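You operate a simulated robot arm through the tools that you are given. There is no shell and no other tool.

Carry out the task below with a simulated two-armed robot. There is one attempt and no reset: what you move stays moved.

JOB
Fill the green cup to its line at the steel spout.
Fine: stand it on the blue circle for that, then swing the spout back over the black cup and put the green cup back. Set down upright: what you pick out. Where these are worked on the way, their far stop is far enough and under half their travel is too little: steel spout.

Only the result counts: the job must be done as asked and must still hold three seconds after the hand-in. Knocking over, shifting, dropping, spilling or breaking anything else fails it.

ROBOT AND FRAMES
Two 7-joint arms with fingered hands on one trunk that stands fixed in place. Base frame: the origin is at the foot of the trunk, x ahead of it, y to its left, z up. Lengths are in m, angles in degrees, forces in N, time in s.
The left shoulder is at [0.118, 0.185, 1.044], the right one opposite. With the tool pointing down near the work surface each hand reaches from about 0.1 to 0.88 m from the base axis, measured 20 degrees to its own side. Payload 4 kg a hand.
Tool frame (each hand has its own): the origin (TCP) lies between the finger pads and is the grasp point; the fingertips stand 0.026 m ahead of it; z points along the fingers, y is the line along which they close. The gripper opens to 0.132 m; its body begins 0.073 m behind the TCP. The gripper is a hand of 3 fingers: y runs from the thumb to the fingers, the wrist lies at [0, 0, -0.224] in the tool frame, and closing takes about 1.5 s.
Orientation is that of the tool frame in the base frame, as a unit quaternion [w, x, y, z]. With the fingers straight down and closing along the base's y, the tool's x points along the base's -x, its y along +y and its z along -z.

CONTROLS
- The arms move only by the tool nudge_tool. It takes "left_series", "right_series" or both (then of equal length, played together; a hand with none holds still); each is one flat list of numbers, 7 for each row, row after row: the finger opening in cm, from 0 to 13.2, then the shift along the tool's x, y, z in cm, then the turn, a rotation vector about the tool's x, y, z in degrees. In form: [jaw, dx, dy, dz, rx, ry, rz, jaw, dx, dy, dz, rx, ry, rz, ...]. A call has 1 to 20 rows; each row shifts and turns the commanded pose from where the row before left it, along the tool's axes as they then stand. A row lasts 0.2 s, in which the tool goes at most 0.05 m and 8.6 degrees; a call with a longer step from one row to the next is refused whole, and so is a gripper value outside its range. A pose out of reach is approached as far as the arm can. The call stops where the force on the tool passes 40 N (or 10 N more than at its start, if that is more) or the arm is blocked; 0.2 s more then pass. The fingers move at their own pace (about 0.072 m/s each) and stop on an object; they squeeze with about 33 N. The grip force told is the motor's: it shows also when the fingers shut on nothing. Time passes only in rows, and 0.2 s behind the last, so rows that do not move let the fingers close. It gives the time, the measured TCP pose, the force on the tool (base axes), the opening and the grip force at its end, in the units of the frame above (readings bear some noise), with the torque about the TCP (base axes, N m) and any sound that the robot's microphone picked up.
- Cameras (640 x 400 px; columns grow to the right, rows downward): "scene" is now at [0.2679, 0.016, 1.26]; the picture's right is [0.16, -0.99, -0.05], its down [-0.63, -0.06, -0.78] and it looks along [0.76, 0.16, -0.63] (base axes); focal length 214 px, centre (320, 200). "left" rides on the left gripper at [-0.062, 0.003, -0.092] in its tool frame; the picture's right is [-0.05, -1.00, 0.00], its down [0.83, -0.04, -0.56] and it looks along [0.55, -0.03, 0.83] (tool axes); focal length 230 px, centre (320, 200). "right" rides on the right gripper at [0.061, 0.003, -0.092] in its tool frame; the picture's right is [-0.05, 1.00, 0.00], its down [-0.83, -0.04, -0.55] and it looks along [-0.55, -0.03, 0.83] (tool axes); focal length 230 px, centre (320, 200). There is no depth. A picture from a camera that has moved, and an enlarged one, comes with that camera's place and axes in the base frame and with its lens.
- snapshot(camera): a new picture of that camera. The clock stands still meanwhile.
- slide_trunk(by): moves the trunk up (or, below 0, down) by that many m; the arms and the scene camera ride with it, the base frame stays. It gives what a move gives, with no picture.
- preshape(shape, hand): the hand has 3 fingers and takes this shape, open, in about a second: jaw (thumb against the fingers, like two jaws); tri (thumb and two fingers); tip (a fingertip pinch); poke (one finger out to press); point (the index stretched); flat (the hand flat); cup (the hand cupped); fist (a fist). The gripper value then closes the fingers along that shape, each until it touches; the sizes above hold for jaw. It gives what a move gives, with no picture.
- aim_head(pan, tilt): turns the head with the scene camera to pan (to the left, within 86 degrees either way) and tilt (down, from -29 to 69), counted from straight ahead of the robot (the tilt from the chest, where the trunk bows). It gives what a move gives.
- zoom(camera, box): a new picture of the part [left, top, right, bottom] of that camera's present view, enlarged. The clock stands still meanwhile.
- hand_in(): hands the job in; it is judged then, once.

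Places have to be worked out from the pictures, the camera data and where the tool is seen. Open the grippers and draw the arms clear of the work before you hand the job in, unless the task says otherwise.

The tools are called after "Call:" as name(argument=value, ...) on one line, values as JSON. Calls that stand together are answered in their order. nudge_tool: Moves the arms, as the interface text tells. Its arguments: {"type":"object","properties":{"left_series":{"type":"array"},"right_series":{"type":"array"}},"required":[]} The other tools are called the same way: slide_trunk (by) moves the trunk up or down; preshape (shape, hand) gives the hand a shape; aim_head (pan, tilt) turns the head that bears the scene camera; snapshot (camera) takes a picture; zoom (camera, box) takes an enlarged picture of a part of a camera's view; hand_in () hands the job in.

At the start:

```text
time: 0.0
left_tool_pos: [0.4186, 0.2556, 1.1211]
left_orientation: [-0.001, -0.001, 1.0, 0.001]
left_contact_force: [0.3, 0.4, -0.8]
left_torque: [-0.03, 0.03, 0.02]
left_width: 0.1321
left_grasp_force: 0.0
left_shape: jaw
right_tool_pos: [0.5264, -0.1268, 1.1075]
right_orientation: [0.0, -0.001, 1.0, 0.0]
right_contact_force: [-0.2, -0.3, 0.2]
right_torque: [0.01, 0.01, -0.02]
right_width: 0.1321
right_grasp_force: 0.2
right_shape: jaw
trunk travel left (down, up): [-0.1, 0.362]
head pan, tilt (commanded): [9.6, 20.2]
```

scene: 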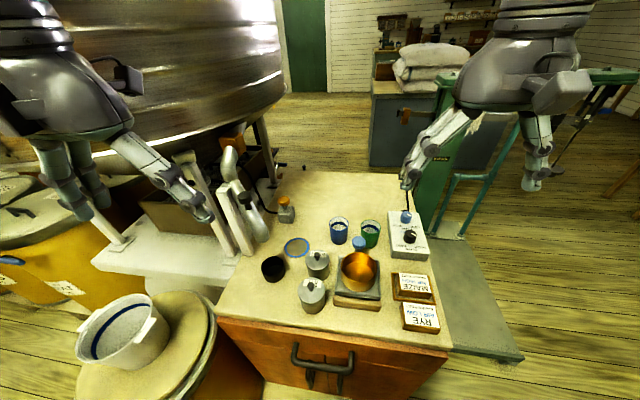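
right: 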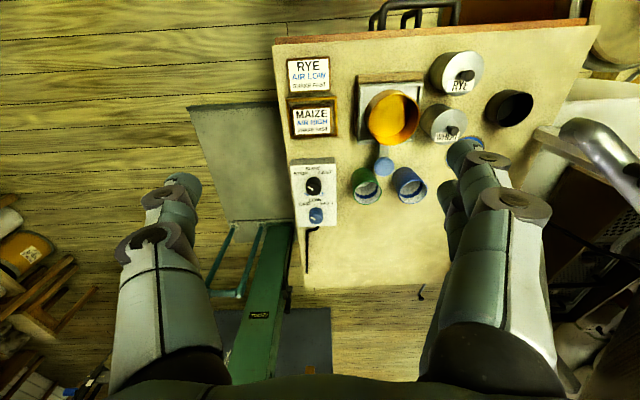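
left: 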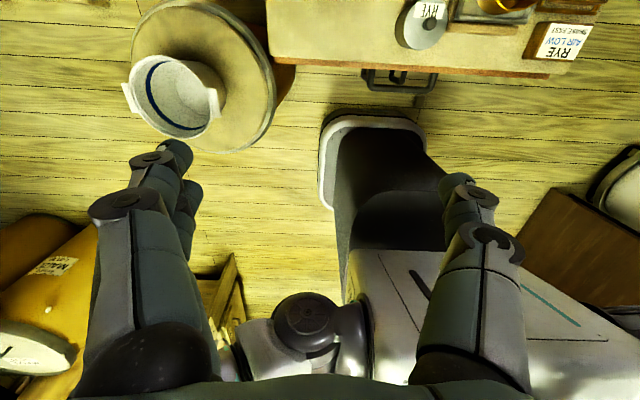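

I start by looking closely at the bench: the spout, the cups, the blue circle.

Call:
zoom(camera="scene", box=[160, 120, 320, 220])

Call:
zoom(camera="scene", box=[240, 190, 448, 320])

Call:
zoom(camera="right", box=[280, 40, 640, 265])

Call:
zoom(camera="scene", box=[200, 130, 328, 210])

```text
4.00 times, centred on (240, 170) of scene
camera zoom: at [0.2679, 0.016, 1.26], right [0.16, -0.99, -0.05], down [-0.63, -0.06, -0.78], along [0.76, 0.16, -0.63], focal length 858 px, centre (640, 320)
```

zoom: 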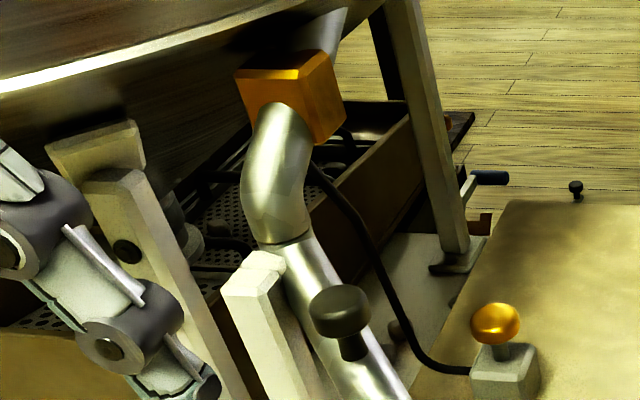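

```text
3.08 times, centred on (344, 255) of scene
camera zoom: at [0.2679, 0.016, 1.26], right [0.16, -0.99, -0.05], down [-0.63, -0.06, -0.78], along [0.76, 0.16, -0.63], focal length 660 px, centre (246, 31)
```

zoom: 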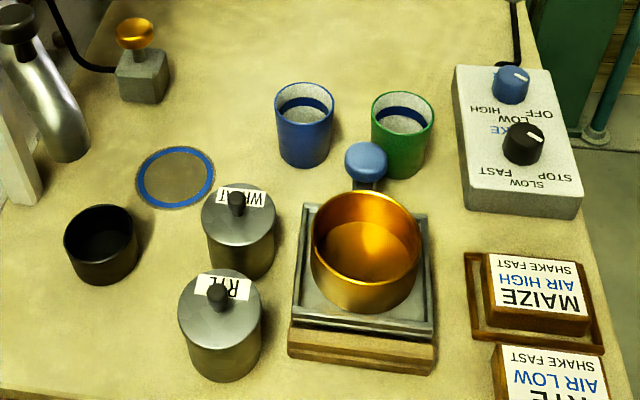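

```text
1.78 times, centred on (460, 152) of right
camera zoom: at [0.4672, -0.1228, 1.1998], right [0.05, 1.0, 0.0], down [0.83, -0.04, 0.55], along [0.55, -0.03, -0.83], focal length 409 px, centre (71, 284)
```

zoom: 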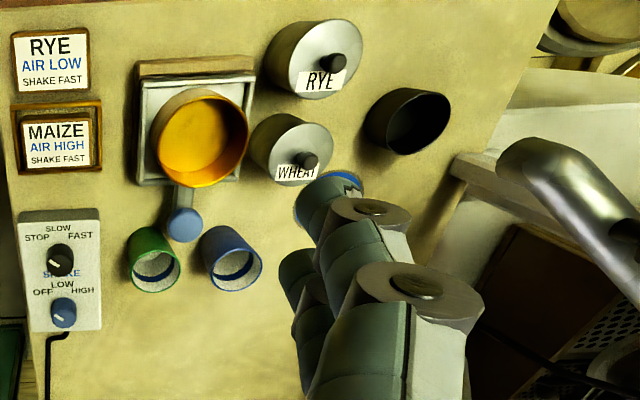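

```text
5.00 times, centred on (264, 170) of scene
camera zoom: at [0.2679, 0.016, 1.26], right [0.16, -0.99, -0.05], down [-0.63, -0.06, -0.78], along [0.76, 0.16, -0.63], focal length 1072 px, centre (600, 350)
```

zoom: 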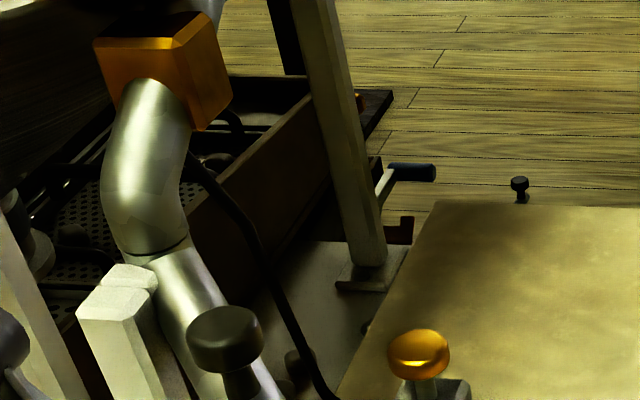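

The spout sits at the left, with a dark knob on it and a cable from the brass valve to a brass button. I turn the head to see it fully.

Call:
aim_head(pan=30, tilt=30)

Call:
snapshot(camera="scene")

```text
time: 0.8
left_tool_pos: [0.4178, 0.2537, 1.1192]
left_orientation: [0.0, -0.001, 1.0, 0.0]
left_contact_force: [-0.8, -0.2, 0.9]
left_torque: [0.02, -0.01, -0.03]
left_width: 0.1322
left_grasp_force: 0.0
left_shape: jaw
right_tool_pos: [0.5276, -0.1266, 1.1087]
right_orientation: [0.0, 0.0, 1.0, 0.0]
right_contact_force: [0.4, 0.3, -0.1]
right_torque: [0.0, -0.02, 0.02]
right_width: 0.1319
right_grasp_force: 0.0
right_shape: jaw
trunk travel left (down, up): [-0.1, 0.362]
head pan, tilt (commanded): [30.0, 30.0]
```

```text
taken
camera scene: at [0.2501, 0.0456, 1.2495], right [0.47, -0.87, -0.16], down [-0.69, -0.25, -0.68], along [0.55, 0.43, -0.72], focal length 214 px, centre (320, 200)
```

scene: 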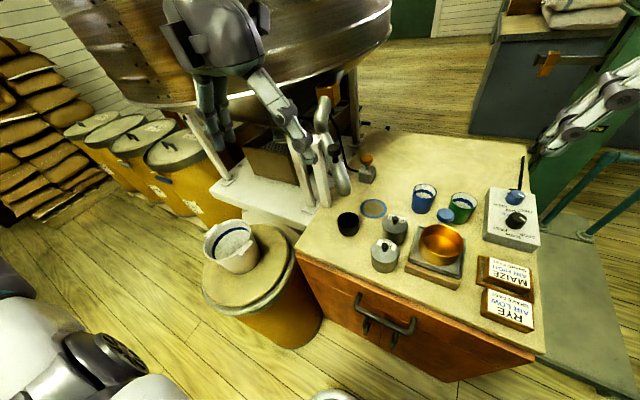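

Call:
zoom(camera="scene", box=[264, 80, 424, 180])

Call:
zoom(camera="scene", box=[290, 140, 418, 220])

Call:
zoom(camera="scene", box=[400, 170, 496, 230])

```text
4.00 times, centred on (344, 130) of scene
camera zoom: at [0.2501, 0.0456, 1.2495], right [0.47, -0.87, -0.16], down [-0.69, -0.25, -0.68], along [0.55, 0.43, -0.72], focal length 858 px, centre (224, 480)
```

zoom: 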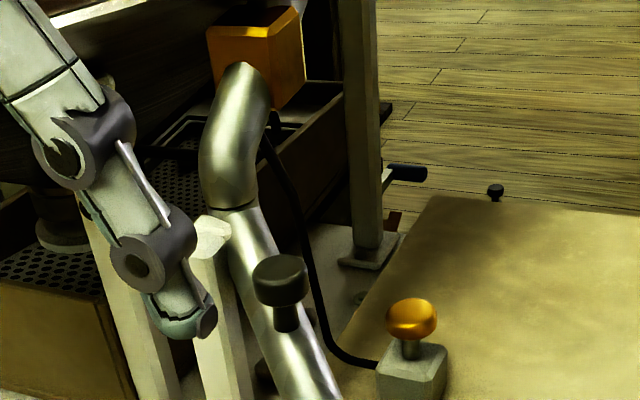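

```text
5.00 times, centred on (354, 180) of scene
camera zoom: at [0.2501, 0.0456, 1.2495], right [0.47, -0.87, -0.16], down [-0.69, -0.25, -0.68], along [0.55, 0.43, -0.72], focal length 1072 px, centre (150, 300)
```

zoom: 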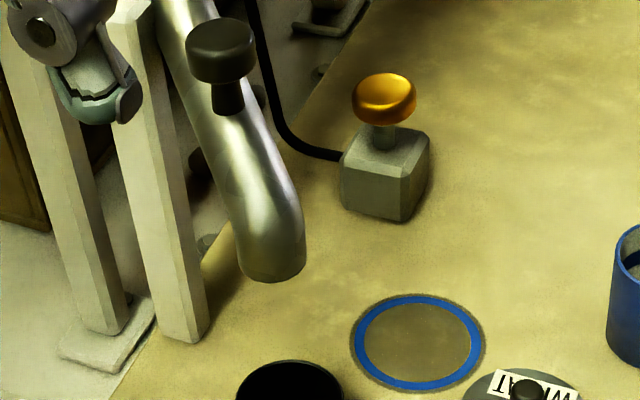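

```text
6.67 times, centred on (448, 200) of scene
camera zoom: at [0.2501, 0.0456, 1.2495], right [0.47, -0.87, -0.16], down [-0.69, -0.25, -0.68], along [0.55, 0.43, -0.72], focal length 1430 px, centre (-533, 200)
```

zoom: 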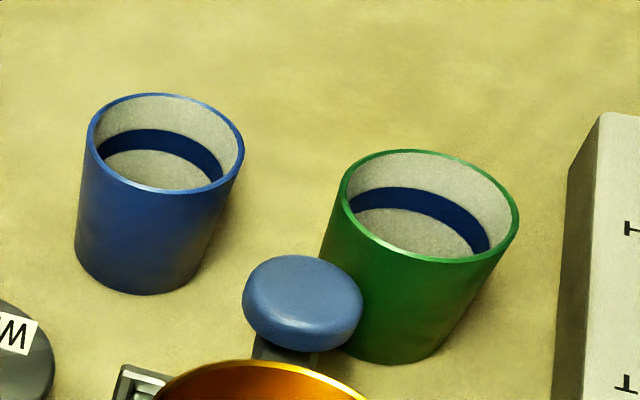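

The spout tip seems to be over the black cup now (about [0.58, 0.23, 0.87]) and the brass button is behind the circle. I look further left and up to see the vat and posts near the spout.

Call:
aim_head(pan=35, tilt=5)

Call:
snapshot(camera="scene")

Call:
zoom(camera="scene", box=[220, 100, 428, 230])

```text
time: 1.7
left_tool_pos: [0.418, 0.2538, 1.1201]
left_orientation: [0.0, -0.001, 1.0, 0.0]
left_contact_force: [0.1, -0.5, -0.5]
left_torque: [0.0, 0.02, 0.01]
left_width: 0.132
left_grasp_force: 0.1
left_shape: jaw
right_tool_pos: [0.5277, -0.1264, 1.1081]
right_orientation: [0.0, -0.001, 1.0, 0.001]
right_contact_force: [0.3, 0.5, -0.7]
right_torque: [-0.03, -0.01, 0.01]
right_width: 0.1318
right_grasp_force: 0.0
right_shape: jaw
trunk travel left (down, up): [-0.1, 0.362]
head pan, tilt (commanded): [35.0, 5.0]
```

```text
taken
camera scene: at [0.2603, 0.0531, 1.2886], right [0.54, -0.82, -0.19], down [-0.39, -0.05, -0.92], along [0.74, 0.57, -0.35], focal length 214 px, centre (320, 200)
```

scene: 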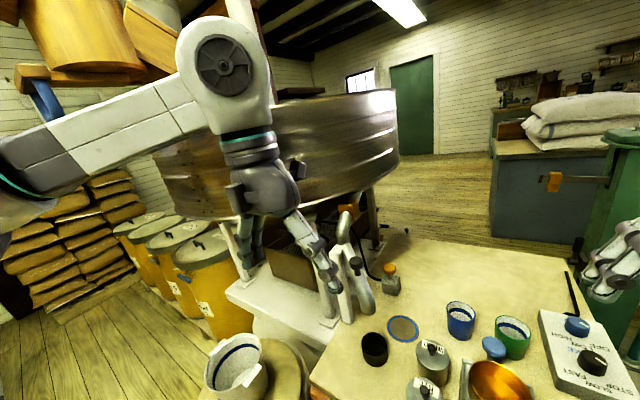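

```text
3.08 times, centred on (324, 165) of scene
camera zoom: at [0.2603, 0.0531, 1.2886], right [0.54, -0.82, -0.19], down [-0.39, -0.05, -0.92], along [0.74, 0.57, -0.35], focal length 660 px, centre (308, 308)
```

zoom: 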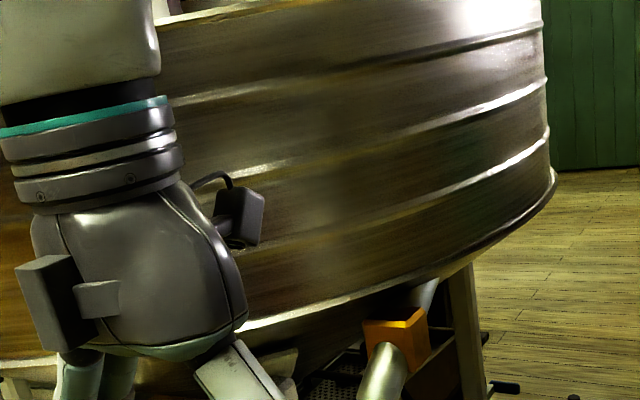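

The left hand blocks the view of the spout; I draw it back, left and up.

Call:
nudge_tool(left_series=[13.2, 2.4, 2, -1.6, 0, 0, 0, 13.2, 2.4, 2, -1.6, 0, 0, 0, 13.2, 2.4, 2, -1.6, 0, 0, 0, 13.2, 2.4, 2, -1.6, 0, 0, 0, 13.2, 2.4, 2, -1.6, 0, 0, 0])

Call:
snapshot(camera="scene")

Call:
zoom(camera="scene", box=[260, 170, 468, 300])

```text
time: 2.9
left_tool_pos: [0.2959, 0.3544, 1.2]
left_orientation: [0.001, 0.0, 1.0, 0.0]
left_contact_force: [0.2, 0.6, 0.0]
left_torque: [0.0, -0.01, -0.01]
left_width: 0.1315
left_grasp_force: 0.0
left_shape: jaw
right_tool_pos: [0.5262, -0.1279, 1.1082]
right_orientation: [0.001, 0.0, 1.0, 0.0]
right_contact_force: [-0.5, 0.5, 0.2]
right_torque: [0.0, -0.03, -0.01]
right_width: 0.1318
right_grasp_force: 0.0
right_shape: jaw
trunk travel left (down, up): [-0.1, 0.362]
head pan, tilt (commanded): [35.0, 5.0]
```

```text
taken
camera scene: at [0.2583, 0.0524, 1.2894], right [0.54, -0.82, -0.19], down [-0.39, -0.05, -0.92], along [0.74, 0.57, -0.35], focal length 214 px, centre (320, 200)
```

scene: 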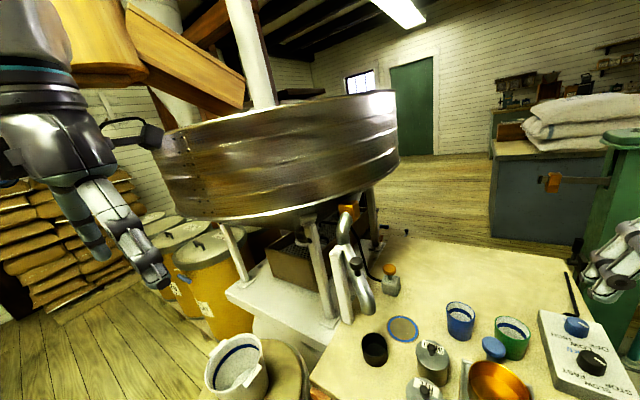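

```text
3.08 times, centred on (364, 235) of scene
camera zoom: at [0.2583, 0.0524, 1.2894], right [0.54, -0.82, -0.19], down [-0.39, -0.05, -0.92], along [0.74, 0.57, -0.35], focal length 660 px, centre (185, 92)
```

zoom: 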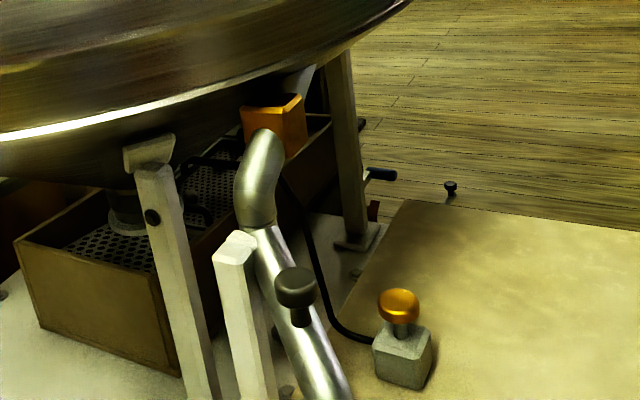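

Now I bring the right hand over the middle and yaw it to look leftward at the spout, to triangulate with the scene camera.

Call:
nudge_tool(right_series=[13.2, -2.25, 3, -1.25, 0, 0, 0, 13.2, -2.25, 3, -1.25, 0, 0, 0, 13.2, -2.25, 3, -1.25, 0, 0, 0, 13.2, -2.25, 3, -1.25, 0, 0, 0, 13.2, 0, 0, 0, 0, 0, -8.2, 13.2, 0, 0, 0, 0, 0, -8.2, 13.2, 0, 0, 0, 0, 0, -8.2, 13.2, 0, 0, 0, 0, 0, -8.2, 13.2, 0, 0, 0, 0, 0, -8.2, 13.2, 0, 0, 0, 0, 0, -8.2, 13.2, 0, 0, 0, 0, 0, -8.2, 13.2, 0, 0, 0, 0, 0, -8.2, 13.2, 0, 0, 0, 0, 0, -8.2, 13.2, 0, 0, 0, 0, 0, -8.2, 13.2, 0, 0, 0, 0, 0, -8.2])

Call:
snapshot(camera="right")

```text
time: 6.1
left_tool_pos: [0.2979, 0.3539, 1.1994]
left_orientation: [0.001, -0.002, 1.0, 0.0]
left_contact_force: [0.1, 0.2, -0.4]
left_torque: [-0.02, -0.05, 0.01]
left_width: 0.1317
left_grasp_force: 0.0
left_shape: jaw
right_tool_pos: [0.6173, -0.0071, 1.1579]
right_orientation: [0.0, 0.71, -0.704, 0.0]
right_contact_force: [0.5, 1.5, 0.3]
right_torque: [0.03, 0.04, -0.01]
right_width: 0.1319
right_grasp_force: 0.2
right_shape: jaw
trunk travel left (down, up): [-0.1, 0.362]
head pan, tilt (commanded): [35.0, 5.0]
```

```text
taken
camera right: at [0.6157, -0.0673, 1.2499], right [-1.0, 0.04, 0.0], down [0.04, 0.83, 0.56], along [0.02, 0.55, -0.83], focal length 230 px, centre (320, 200)
```

right: 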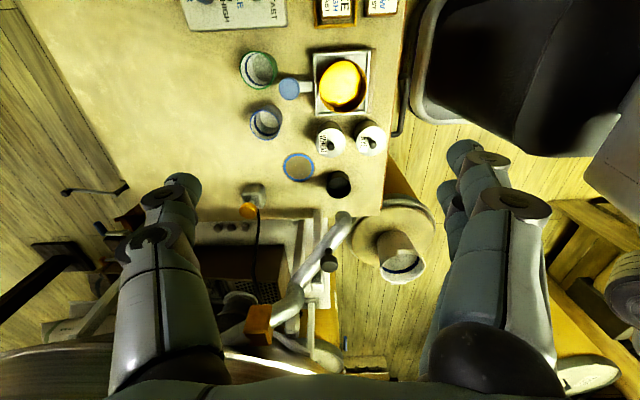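

This view shows everything at once. I enlarge the relevant parts.

Call:
zoom(camera="right", box=[220, 150, 380, 250])

Call:
zoom(camera="right", box=[210, 240, 370, 340])

Call:
zoom(camera="right", box=[220, 30, 400, 142])

Call:
zoom(camera="scene", box=[350, 260, 550, 385])

Call:
zoom(camera="scene", box=[310, 190, 438, 270])

Call:
zoom(camera="scene", box=[310, 260, 438, 340])

```text
4.00 times, centred on (300, 200) of right
camera zoom: at [0.6157, -0.0673, 1.2499], right [-1.0, 0.04, 0.0], down [0.04, 0.83, 0.56], along [0.02, 0.55, -0.83], focal length 920 px, centre (400, 200)
```

zoom: 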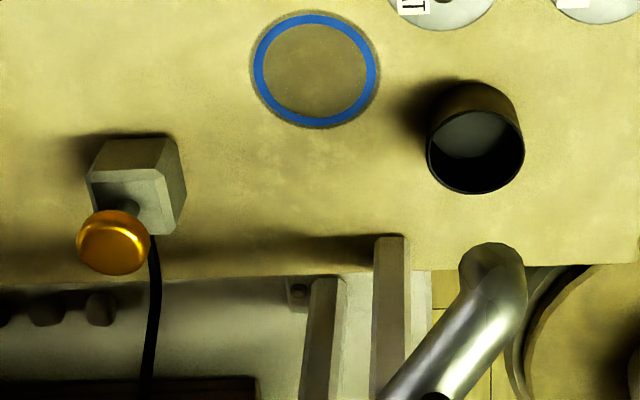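

```text
4.00 times, centred on (290, 290) of right
camera zoom: at [0.6157, -0.0673, 1.2499], right [-1.0, 0.04, 0.0], down [0.04, 0.83, 0.56], along [0.02, 0.55, -0.83], focal length 920 px, centre (440, -160)
```

zoom: 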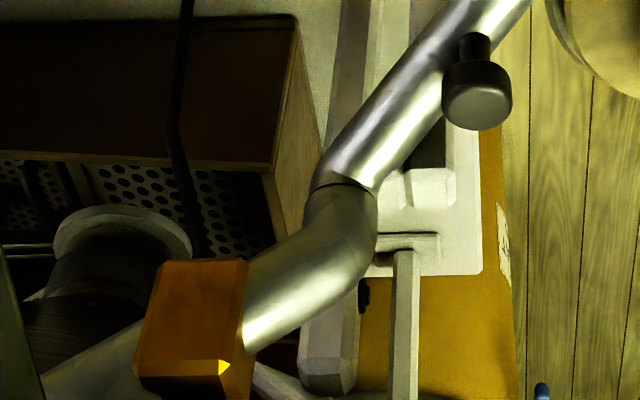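

```text
3.56 times, centred on (310, 86) of right
camera zoom: at [0.6157, -0.0673, 1.2499], right [-1.0, 0.04, 0.0], down [0.04, 0.83, 0.56], along [0.02, 0.55, -0.83], focal length 818 px, centre (356, 605)
```

zoom: 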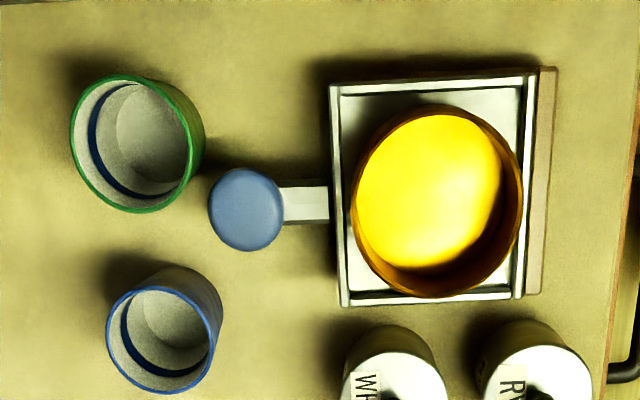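

```text
3.20 times, centred on (450, 322) of scene
camera zoom: at [0.2603, 0.0532, 1.2887], right [0.54, -0.82, -0.19], down [-0.39, -0.05, -0.92], along [0.74, 0.57, -0.35], focal length 686 px, centre (-96, -192)
```

zoom: 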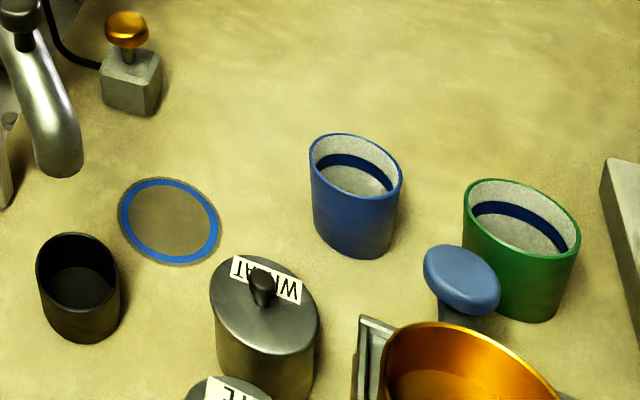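

```text
5.00 times, centred on (374, 230) of scene
camera zoom: at [0.2603, 0.0532, 1.2887], right [0.54, -0.82, -0.19], down [-0.39, -0.05, -0.92], along [0.74, 0.57, -0.35], focal length 1072 px, centre (50, 50)
```

zoom: 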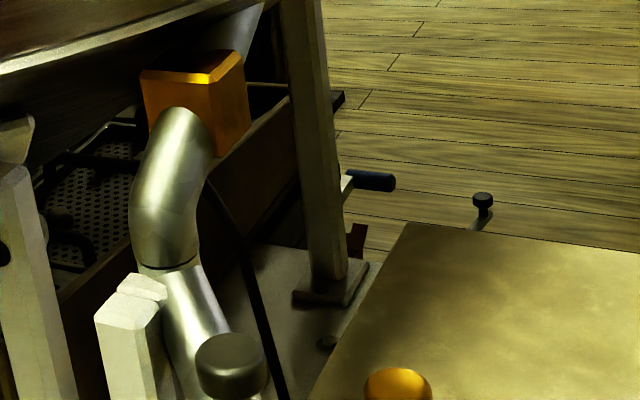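

```text
5.00 times, centred on (374, 300) of scene
camera zoom: at [0.2603, 0.0532, 1.2887], right [0.54, -0.82, -0.19], down [-0.39, -0.05, -0.92], along [0.74, 0.57, -0.35], focal length 1072 px, centre (50, -300)
```

zoom: 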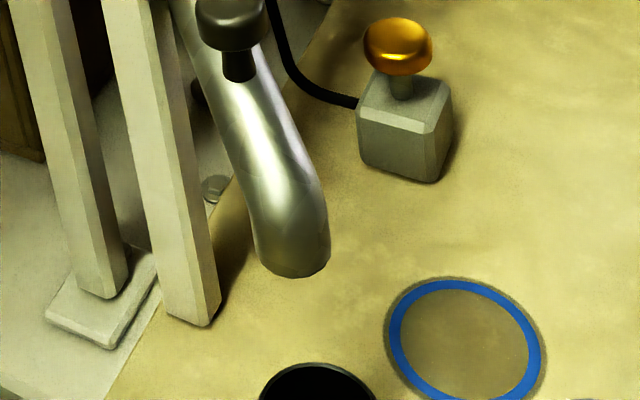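

Triangulation gives: table top z≈0.716, blue circle (0.681, 0.185), green cup (0.727, −0.038, rim 0.792), spout outlet (0.582, 0.228, 0.867) over the black cup, spout pivot about (0.68, 0.325), knob (0.613, 0.257, 0.97), brass button (0.802, 0.25, 0.81). I move the right hand above the green cup with its closing line turned to avoid the scale knob and the blue cup.

Call:
nudge_tool(right_series=[9.5, 0.62, -2.2, 2.1, 0, 0, 0, 9.5, 0.62, -2.2, 2.1, 0, 0, 0, 9.5, 0.62, -2.2, 2.1, 0, 0, 0, 9.5, 0.62, -2.2, 2.1, 0, 0, 0, 9.5, 0.62, -2.2, 2.1, 0, 0, 0, 9.5, 0, 0, 0, 0, 0, -7, 9.5, 0, 0, 0, 0, 0, -7, 9.5, 0, 0, 0, 0, 0, -7, 9.5, 0, 0, 0, 0, 0, -7, 9.5, 0, 0, 0, 0, 0, -7, 9.5, 0, 0, 0, 0, 0, 0])

Call:
snapshot(camera="right")

Call:
aim_head(pan=10, tilt=25)

Call:
snapshot(camera="scene")

```text
time: 8.5
left_tool_pos: [0.2965, 0.3543, 1.1989]
left_orientation: [0.0, -0.001, 1.0, 0.0]
left_contact_force: [0.2, 0.6, 0.1]
left_torque: [-0.01, 0.01, 0.0]
left_width: 0.1319
left_grasp_force: 0.0
left_shape: jaw
right_tool_pos: [0.727, -0.0371, 1.0528]
right_orientation: [0.0, 0.888, -0.459, -0.001]
right_contact_force: [0.0, 0.9, 1.2]
right_torque: [-0.01, 0.01, 0.0]
right_width: 0.0956
right_grasp_force: 0.1
right_shape: jaw
trunk travel left (down, up): [-0.1, 0.362]
head pan, tilt (commanded): [35.0, 5.0]
```

```text
taken
camera right: at [0.7617, -0.0883, 1.1447], right [-0.84, -0.54, 0.0], down [-0.44, 0.7, 0.56], along [-0.3, 0.47, -0.83], focal length 230 px, centre (320, 200)
```

right: 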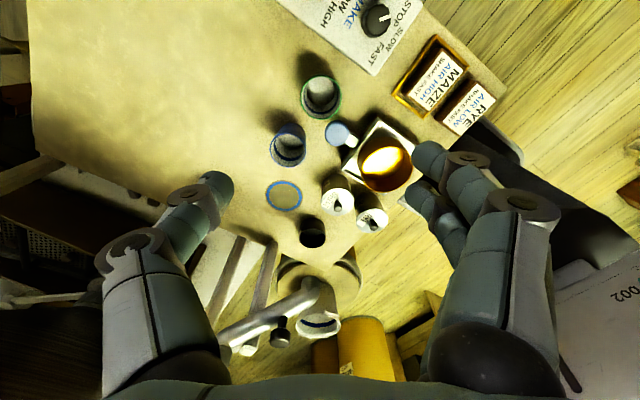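

```text
time: 9.4
left_tool_pos: [0.2973, 0.3542, 1.1983]
left_orientation: [-0.001, -0.001, 1.0, 0.0]
left_contact_force: [0.1, -0.3, 0.7]
left_torque: [-0.02, -0.01, 0.02]
left_width: 0.1318
left_grasp_force: 0.1
left_shape: jaw
right_tool_pos: [0.7276, -0.0366, 1.0533]
right_orientation: [0.0, 0.888, -0.459, 0.0]
right_contact_force: [0.1, 0.1, -0.8]
right_torque: [0.03, -0.02, -0.02]
right_width: 0.0954
right_grasp_force: 0.1
right_shape: jaw
trunk travel left (down, up): [-0.1, 0.362]
head pan, tilt (commanded): [10.0, 25.0]
```

```text
taken
camera scene: at [0.2644, 0.0166, 1.2531], right [0.17, -0.98, -0.06], down [-0.69, -0.07, -0.72], along [0.71, 0.16, -0.69], focal length 214 px, centre (320, 200)
```

scene: 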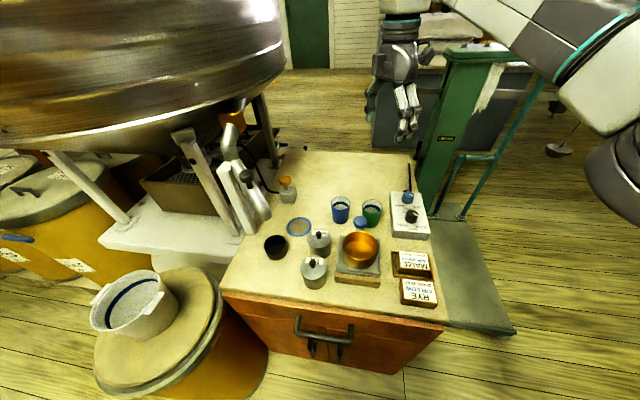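

The pose is reached with the thumb on the far-left side. I zoom in to refine the cup's position before descending.

Call:
zoom(camera="right", box=[250, 60, 410, 160])

Call:
zoom(camera="scene", box=[310, 180, 438, 260])

Call:
zoom(camera="scene", box=[350, 20, 446, 80])

Call:
zoom(camera="scene", box=[350, 80, 446, 140])

```text
4.00 times, centred on (330, 110) of right
camera zoom: at [0.7616, -0.0883, 1.1447], right [-0.85, -0.53, 0.0], down [-0.44, 0.7, 0.56], along [-0.3, 0.47, -0.83], focal length 920 px, centre (280, 560)
```

zoom: 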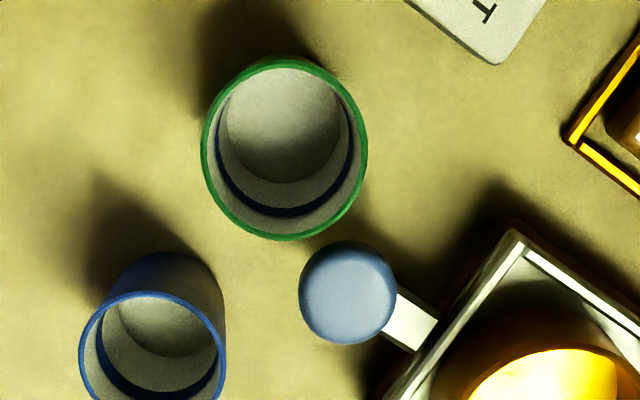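

```text
5.00 times, centred on (374, 220) of scene
camera zoom: at [0.2644, 0.0166, 1.2531], right [0.17, -0.98, -0.06], down [-0.69, -0.07, -0.72], along [0.71, 0.16, -0.69], focal length 1072 px, centre (50, 100)
```

zoom: 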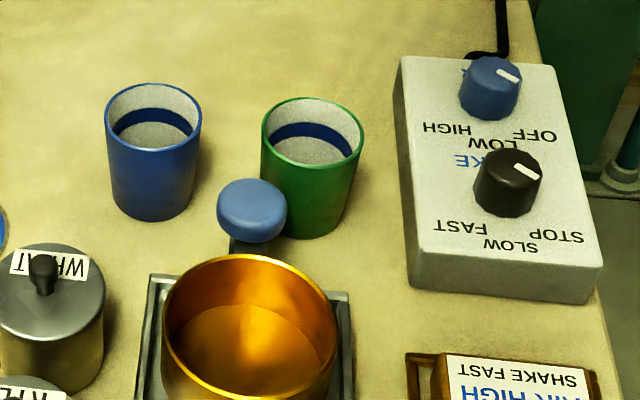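

```text
6.67 times, centred on (398, 50) of scene
camera zoom: at [0.2644, 0.0166, 1.2531], right [0.17, -0.98, -0.06], down [-0.69, -0.07, -0.72], along [0.71, 0.16, -0.69], focal length 1430 px, centre (-200, 1200)
```

zoom: 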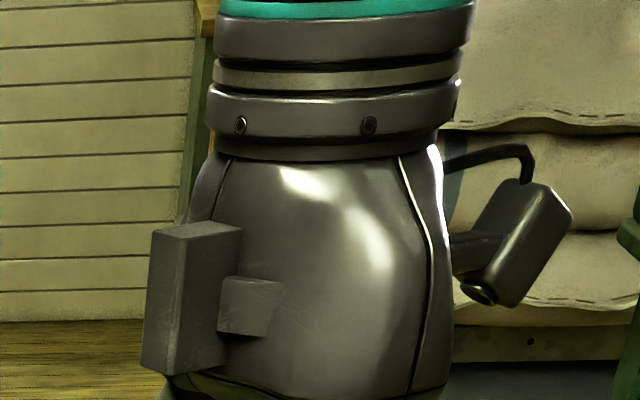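

```text
6.67 times, centred on (398, 110) of scene
camera zoom: at [0.2644, 0.0166, 1.2531], right [0.17, -0.98, -0.06], down [-0.69, -0.07, -0.72], along [0.71, 0.16, -0.69], focal length 1430 px, centre (-200, 800)
```

zoom: 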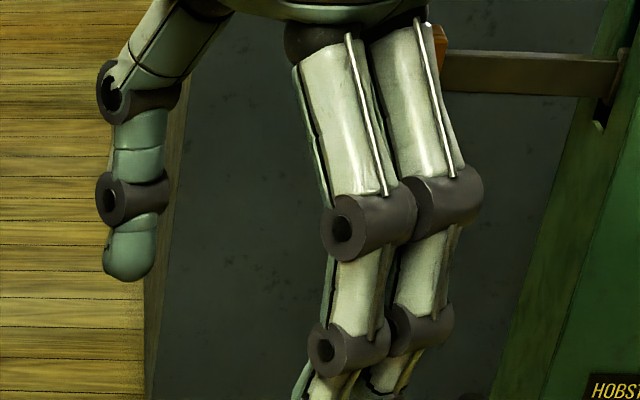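

Cup centre is confirmed near (0.727, −0.039). I descend most of the way and check the fingers against the neighbours.

Call:
nudge_tool(right_series=[9.5, 0.16, 0.12, 4, 0, 0, 0, 9.5, 0, 0, 4, 0, 0, 0, 9.5, 0, 0, 4, 0, 0, 0, 9.5, 0, 0, 4, 0, 0, 0, 9.5, 0, 0, 4, 0, 0, 0, 9.5, 0, 0, 2, 0, 0, 0, 9.5, 0, 0, 0, 0, 0, 0])

Call:
zoom(camera="scene", box=[300, 150, 460, 250])

Call:
snapshot(camera="right")

```text
time: 11.0
left_tool_pos: [0.2973, 0.3548, 1.1995]
left_orientation: [0.0, -0.002, 1.0, 0.0]
left_contact_force: [0.2, -0.4, 0.3]
left_torque: [0.02, 0.0, 0.01]
left_width: 0.1321
left_grasp_force: 0.1
left_shape: jaw
right_tool_pos: [0.7274, -0.0397, 0.8336]
right_orientation: [0.001, 0.888, -0.46, 0.001]
right_contact_force: [-0.2, 0.5, 0.5]
right_torque: [0.01, -0.02, -0.03]
right_width: 0.0954
right_grasp_force: 0.0
right_shape: jaw
trunk travel left (down, up): [-0.1, 0.362]
head pan, tilt (commanded): [10.0, 25.0]
```

```text
4.00 times, centred on (380, 200) of scene
camera zoom: at [0.2641, 0.0166, 1.2531], right [0.16, -0.98, -0.06], down [-0.69, -0.07, -0.72], along [0.71, 0.16, -0.69], focal length 858 px, centre (80, 200)
```

zoom: 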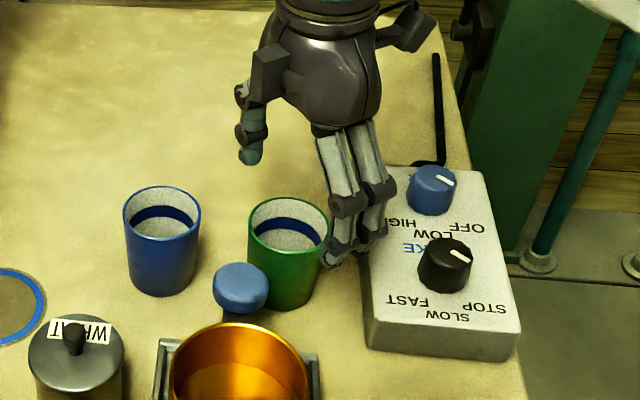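

```text
taken
camera right: at [0.762, -0.0904, 0.9252], right [-0.85, -0.53, 0.0], down [-0.44, 0.7, 0.56], along [-0.3, 0.47, -0.83], focal length 230 px, centre (320, 200)
```

right: 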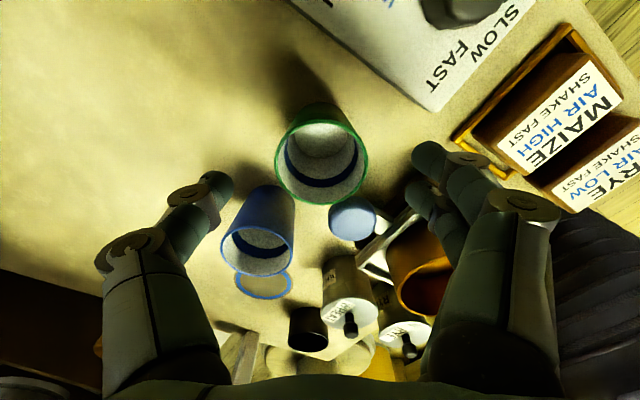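

The cup rim sits centred between thumb and fingers and nothing is touched. I lower the last 5.6 cm and close on the cup.

Call:
nudge_tool(right_series=[9.5, 0, 0, 2, 0, 0, 0, 9.5, 0, 0, 2, 0, 0, 0, 9.5, 0, 0, 1.6, 0, 0, 0, 9.5, 0, 0, 0, 0, 0, 0])

Call:
zoom(camera="scene", box=[310, 160, 438, 240])

Call:
snapshot(camera="right")

```text
time: 12.0
left_tool_pos: [0.2979, 0.3551, 1.1995]
left_orientation: [0.001, -0.001, 1.0, 0.0]
left_contact_force: [0.7, -0.6, -0.4]
left_torque: [-0.01, -0.02, 0.0]
left_width: 0.1322
left_grasp_force: 0.0
left_shape: jaw
right_tool_pos: [0.7271, -0.0384, 0.775]
right_orientation: [0.0, 0.888, -0.459, -0.001]
right_contact_force: [-0.1, -0.1, -0.7]
right_torque: [0.04, -0.04, 0.0]
right_width: 0.0954
right_grasp_force: 0.0
right_shape: jaw
trunk travel left (down, up): [-0.1, 0.362]
head pan, tilt (commanded): [10.0, 25.0]
```

```text
5.00 times, centred on (374, 200) of scene
camera zoom: at [0.2642, 0.0165, 1.2531], right [0.16, -0.98, -0.06], down [-0.69, -0.07, -0.72], along [0.71, 0.16, -0.69], focal length 1072 px, centre (50, 200)
```

zoom: 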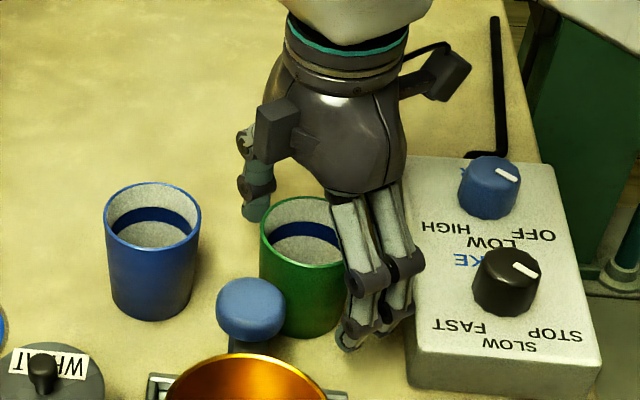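

```text
taken
camera right: at [0.7615, -0.0902, 0.8688], right [-0.85, -0.53, 0.0], down [-0.44, 0.7, 0.56], along [-0.3, 0.47, -0.83], focal length 230 px, centre (320, 200)
```

right: 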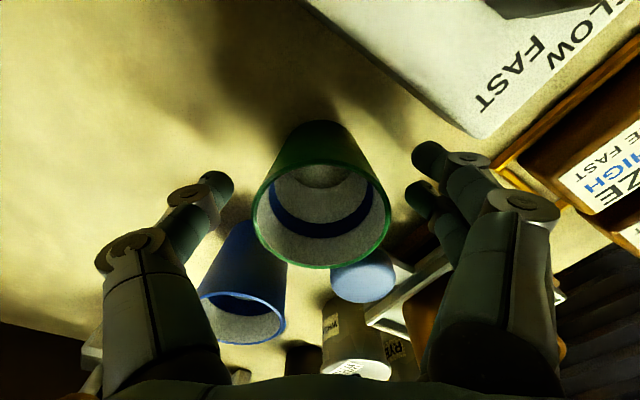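

Cup is centred in the open hand at z=0.775. I close the fingers on it.

Call:
nudge_tool(right_series=[4, 0, 0, 0, 0, 0, 0, 4, 0, 0, 0, 0, 0, 0, 4, 0, 0, 0, 0, 0, 0, 4, 0, 0, 0, 0, 0, 0, 4, 0, 0, 0, 0, 0, 0, 4, 0, 0, 0, 0, 0, 0])

Call:
snapshot(camera="right")

Call:
zoom(camera="scene", box=[310, 160, 438, 240])

```text
time: 13.4
left_tool_pos: [0.2966, 0.3543, 1.1992]
left_orientation: [0.0, -0.001, 1.0, 0.0]
left_contact_force: [0.0, 0.0, 0.1]
left_torque: [0.05, 0.0, -0.04]
left_width: 0.1316
left_grasp_force: 0.1
left_shape: jaw
right_tool_pos: [0.7274, -0.0393, 0.7771]
right_orientation: [0.0, 0.888, -0.459, 0.0]
right_contact_force: [-0.3, 0.4, 0.4]
right_torque: [-0.01, 0.02, 0.03]
right_width: 0.0463
right_grasp_force: 32.6
right_shape: jaw
trunk travel left (down, up): [-0.1, 0.362]
head pan, tilt (commanded): [10.0, 25.0]
```

```text
taken
camera right: at [0.7616, -0.0901, 0.8689], right [-0.85, -0.53, 0.0], down [-0.44, 0.7, 0.56], along [-0.3, 0.47, -0.83], focal length 230 px, centre (320, 200)
```

right: 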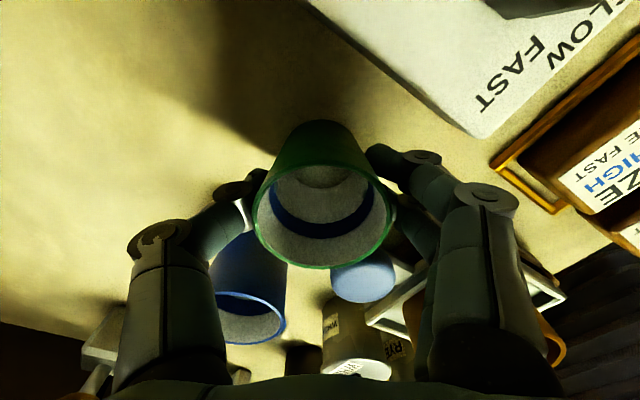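

```text
5.00 times, centred on (374, 200) of scene
camera zoom: at [0.2644, 0.0165, 1.253], right [0.16, -0.98, -0.06], down [-0.69, -0.07, -0.72], along [0.71, 0.16, -0.69], focal length 1072 px, centre (50, 200)
```

zoom: 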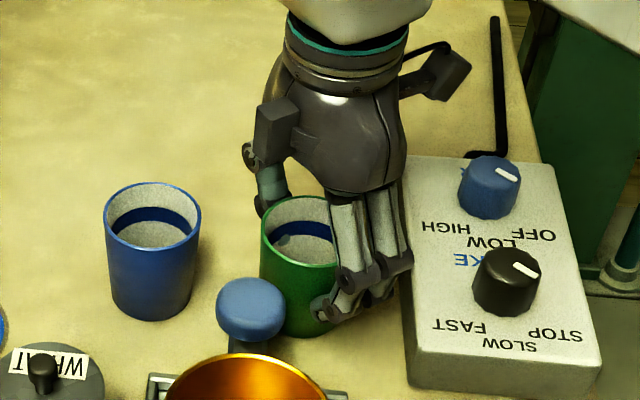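

The cup is held (33 N grip). I lift it 14 cm, straight up.

Call:
nudge_tool(right_series=[4, 0, 0, -1, 0, 0, 0, 4, 0, 0, -3, 0, 0, 0, 4, 0, 0, -3.5, 0, 0, 0, 4, 0, 0, -3.5, 0, 0, 0, 4, 0, 0, -3, 0, 0, 0, 4, 0, 0, 0, 0, 0, 0])

Call:
zoom(camera="scene", box=[280, 120, 440, 220])

Call:
snapshot(camera="right")

```text
time: 14.8
left_tool_pos: [0.2982, 0.3536, 1.1999]
left_orientation: [-0.001, 0.0, 1.0, -0.001]
left_contact_force: [0.3, -0.3, 0.1]
left_torque: [-0.02, -0.01, -0.02]
left_width: 0.1318
left_grasp_force: 0.1
left_shape: jaw
right_tool_pos: [0.7264, -0.0396, 0.9152]
right_orientation: [0.001, 0.888, -0.461, -0.001]
right_contact_force: [-0.2, 0.0, -0.7]
right_torque: [-0.01, -0.01, 0.0]
right_width: 0.0465
right_grasp_force: 33.1
right_shape: jaw
trunk travel left (down, up): [-0.1, 0.362]
head pan, tilt (commanded): [10.0, 25.0]
```

```text
4.00 times, centred on (360, 170) of scene
camera zoom: at [0.2649, 0.0164, 1.2528], right [0.16, -0.98, -0.06], down [-0.69, -0.07, -0.72], along [0.71, 0.16, -0.69], focal length 858 px, centre (160, 320)
```

zoom: 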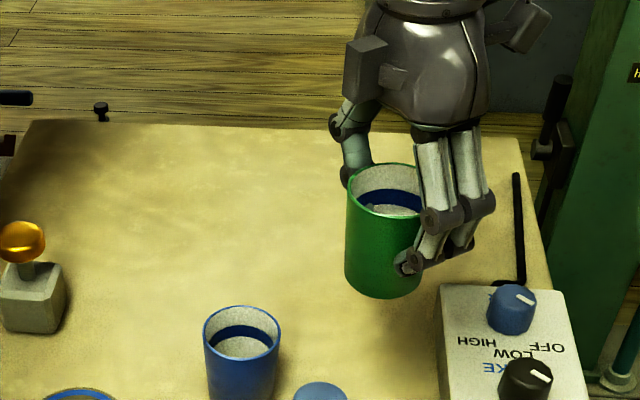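

```text
taken
camera right: at [0.7616, -0.091, 1.0072], right [-0.85, -0.53, 0.0], down [-0.44, 0.7, 0.56], along [-0.3, 0.47, -0.83], focal length 230 px, centre (320, 200)
```

right: 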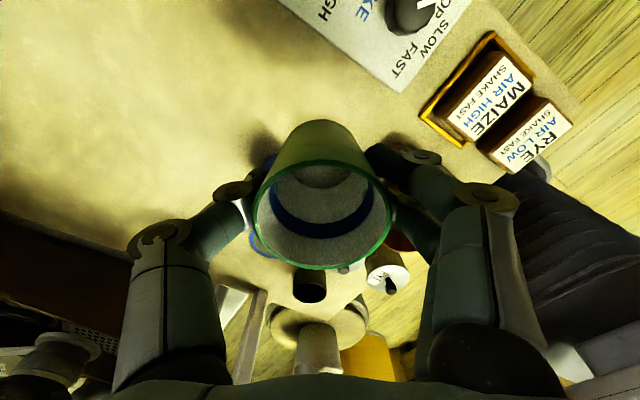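

The cup hangs upright in the grip. I turn the hand by 25° and carry it two thirds of the way toward the circle, then check clearance with the spout.

Call:
nudge_tool(right_series=[4, 0, 0, 0, 0, 0, 6.35, 4, 0, 0, 0, 0, 0, 6.35, 4, 0, 0, 0, 0, 0, 6.35, 4, 0, 0, 0, 0, 0, 6.35, 4, -3, 0.1, 0, 0, 0, 0, 4, -3, 0.1, 0, 0, 0, 0, 4, -3, 0.1, 0, 0, 0, 0, 4, -3, 0.1, 0, 0, 0, 0, 4, -3, 0, 0, 0, 0, 0, 4, 0, 0, 0, 0, 0, 0])

Call:
aim_head(pan=20, tilt=25)

Call:
snapshot(camera="scene")

Call:
zoom(camera="scene", box=[230, 110, 422, 230])

Call:
snapshot(camera="right")

```text
time: 17.0
left_tool_pos: [0.2974, 0.3543, 1.199]
left_orientation: [0.0, -0.001, 1.0, 0.0]
left_contact_force: [-0.2, 0.4, 0.4]
left_torque: [0.01, 0.02, 0.02]
left_width: 0.1319
left_grasp_force: 0.0
left_shape: jaw
right_tool_pos: [0.6975, 0.107, 0.9163]
right_orientation: [0.0, 0.765, -0.644, 0.0]
right_contact_force: [-0.3, 0.4, -0.7]
right_torque: [0.04, 0.0, 0.01]
right_width: 0.0459
right_grasp_force: 32.7
right_shape: jaw
trunk travel left (down, up): [-0.1, 0.362]
head pan, tilt (commanded): [10.0, 25.0]
```

```text
time: 17.7
left_tool_pos: [0.2976, 0.3555, 1.1996]
left_orientation: [0.0, -0.002, 1.0, -0.001]
left_contact_force: [0.0, -0.1, -0.8]
left_torque: [0.01, -0.01, -0.02]
left_width: 0.1319
left_grasp_force: 0.0
left_shape: jaw
right_tool_pos: [0.6979, 0.108, 0.9164]
right_orientation: [0.0, 0.766, -0.643, 0.0]
right_contact_force: [-0.2, -0.1, -0.9]
right_torque: [0.0, 0.0, 0.0]
right_width: 0.0461
right_grasp_force: 33.3
right_shape: jaw
trunk travel left (down, up): [-0.1, 0.362]
head pan, tilt (commanded): [20.0, 25.0]
```

```text
taken
camera scene: at [0.2605, 0.0322, 1.2543], right [0.32, -0.94, -0.11], down [-0.67, -0.14, -0.73], along [0.67, 0.31, -0.68], focal length 214 px, centre (320, 200)
```

scene: 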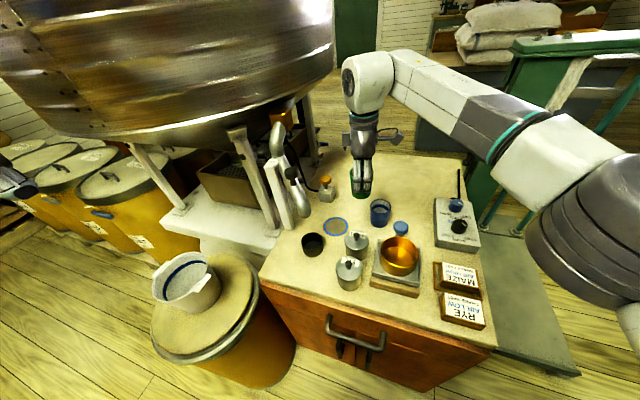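

```text
3.33 times, centred on (326, 170) of scene
camera zoom: at [0.2605, 0.0322, 1.2543], right [0.32, -0.94, -0.11], down [-0.67, -0.14, -0.73], along [0.67, 0.31, -0.68], focal length 715 px, centre (300, 300)
```

zoom: 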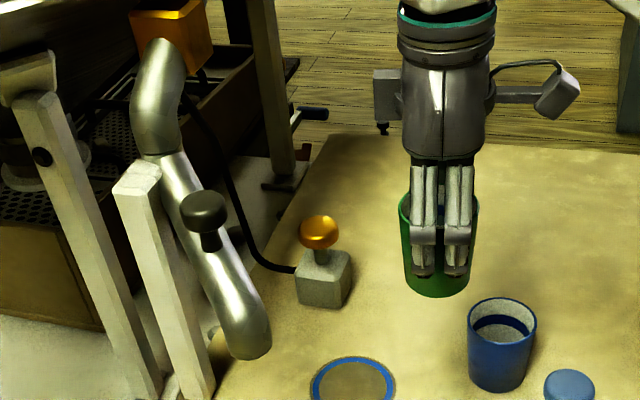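

```text
taken
camera right: at [0.7063, 0.0479, 1.0085], right [-0.99, -0.12, 0.0], down [-0.1, 0.83, 0.55], along [-0.07, 0.55, -0.83], focal length 230 px, centre (320, 200)
```

right: 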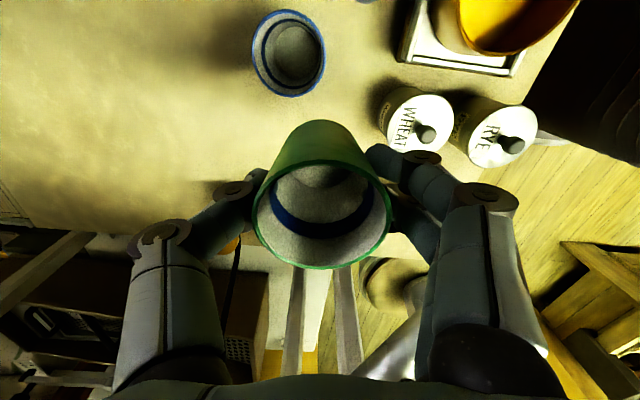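

Clear so far; the hand is slim and the arm comes from high. I move on to 2 cm short of the circle and look again.

Call:
nudge_tool(right_series=[4, -2, 0.1, 0, 0, 0, 0, 4, -2, 0.1, 0, 0, 0, 0, 4, -2, 0.1, 1, 0, 0, 0, 4, -1.9, 0, 1, 0, 0, 0, 4, 0, 0, 0, 0, 0, 0])

Call:
zoom(camera="scene", box=[230, 130, 422, 250])

Call:
snapshot(camera="right")

```text
time: 18.9
left_tool_pos: [0.297, 0.3546, 1.1996]
left_orientation: [-0.001, 0.0, 1.0, 0.0]
left_contact_force: [0.7, 0.3, -0.8]
left_torque: [0.0, 0.01, 0.0]
left_width: 0.132
left_grasp_force: 0.0
left_shape: jaw
right_tool_pos: [0.6743, 0.1723, 0.8967]
right_orientation: [0.0, 0.764, -0.645, 0.0]
right_contact_force: [-0.9, -0.6, -0.6]
right_torque: [-0.01, 0.02, 0.02]
right_width: 0.046
right_grasp_force: 33.2
right_shape: jaw
right hand out of reach, approached as far as the arm can: row 3, 4
trunk travel left (down, up): [-0.1, 0.362]
head pan, tilt (commanded): [20.0, 25.0]
```

```text
3.33 times, centred on (326, 190) of scene
camera zoom: at [0.2604, 0.0319, 1.2544], right [0.32, -0.94, -0.11], down [-0.67, -0.14, -0.73], along [0.67, 0.31, -0.68], focal length 715 px, centre (300, 233)
```

zoom: 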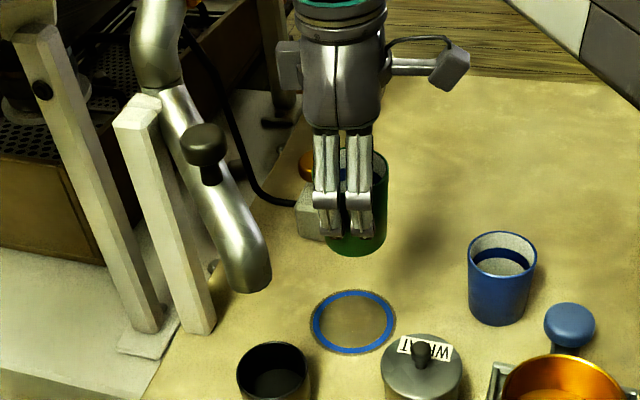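

```text
taken
camera right: at [0.6827, 0.1112, 0.9884], right [-0.99, -0.11, 0.0], down [-0.1, 0.83, 0.56], along [-0.06, 0.55, -0.83], focal length 230 px, centre (320, 200)
```

right: 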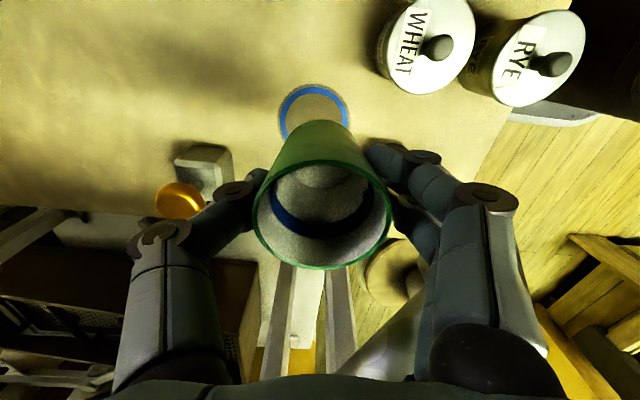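

The right arm reports the last bit out of reach at this hand yaw (about 1.4 cm short). I try turning the hand a little to see whether the residual shrinks.

Call:
nudge_tool(right_series=[4, 0, 0, 0, 0, 0, 6, 4, 0, 0, 0, 0, 0, 6, 4, 0, 0, 0, 0, 0, 0])

```text
time: 19.7
left_tool_pos: [0.2981, 0.3553, 1.1987]
left_orientation: [0.0, -0.001, 1.0, 0.0]
left_contact_force: [0.8, -0.2, -0.7]
left_torque: [-0.03, -0.01, 0.02]
left_width: 0.1318
left_grasp_force: 0.1
left_shape: jaw
right_tool_pos: [0.6739, 0.1725, 0.8973]
right_orientation: [0.001, -0.692, 0.722, 0.0]
right_contact_force: [0.1, 0.4, -0.3]
right_torque: [0.0, 0.0, -0.02]
right_width: 0.0462
right_grasp_force: 33.3
right_shape: jaw
trunk travel left (down, up): [-0.1, 0.362]
head pan, tilt (commanded): [20.0, 25.0]
```

The rotation was possible without complaint; now I try the remaining shift of (0.7, 1.25) cm at this yaw.

Call:
nudge_tool(right_series=[4, -1.28, -0.65, 0, 0, 0, 0, 4, 0, 0, 0, 0, 0, 0])

Call:
zoom(camera="scene", box=[230, 130, 422, 250])

Call:
snapshot(camera="scene")

```text
time: 20.3
left_tool_pos: [0.2987, 0.3559, 1.201]
left_orientation: [0.0, -0.001, 1.0, 0.0]
left_contact_force: [-0.8, 0.2, -0.2]
left_torque: [-0.01, -0.01, 0.0]
left_width: 0.1318
left_grasp_force: 0.1
left_shape: jaw
right_tool_pos: [0.6743, 0.1721, 0.8989]
right_orientation: [0.001, -0.692, 0.722, 0.0]
right_contact_force: [-0.4, 0.1, -0.1]
right_torque: [0.0, 0.02, 0.01]
right_width: 0.0462
right_grasp_force: 33.2
right_shape: jaw
right hand out of reach, approached as far as the arm can: row 1
trunk travel left (down, up): [-0.1, 0.362]
head pan, tilt (commanded): [20.0, 25.0]
```

```text
3.33 times, centred on (326, 190) of scene
camera zoom: at [0.2605, 0.0321, 1.2543], right [0.32, -0.94, -0.11], down [-0.67, -0.14, -0.73], along [0.67, 0.31, -0.68], focal length 715 px, centre (300, 233)
```

zoom: 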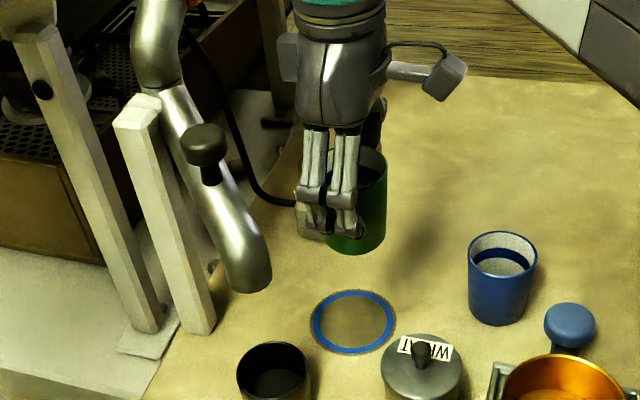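

```text
taken
camera scene: at [0.2605, 0.0321, 1.2543], right [0.32, -0.94, -0.11], down [-0.67, -0.14, -0.73], along [0.67, 0.31, -0.68], focal length 214 px, centre (320, 200)
```

scene: 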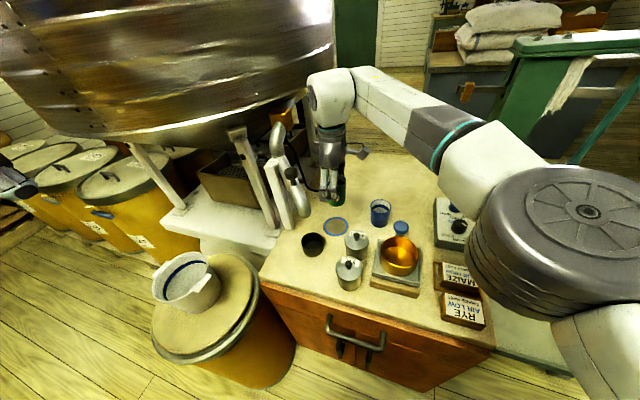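

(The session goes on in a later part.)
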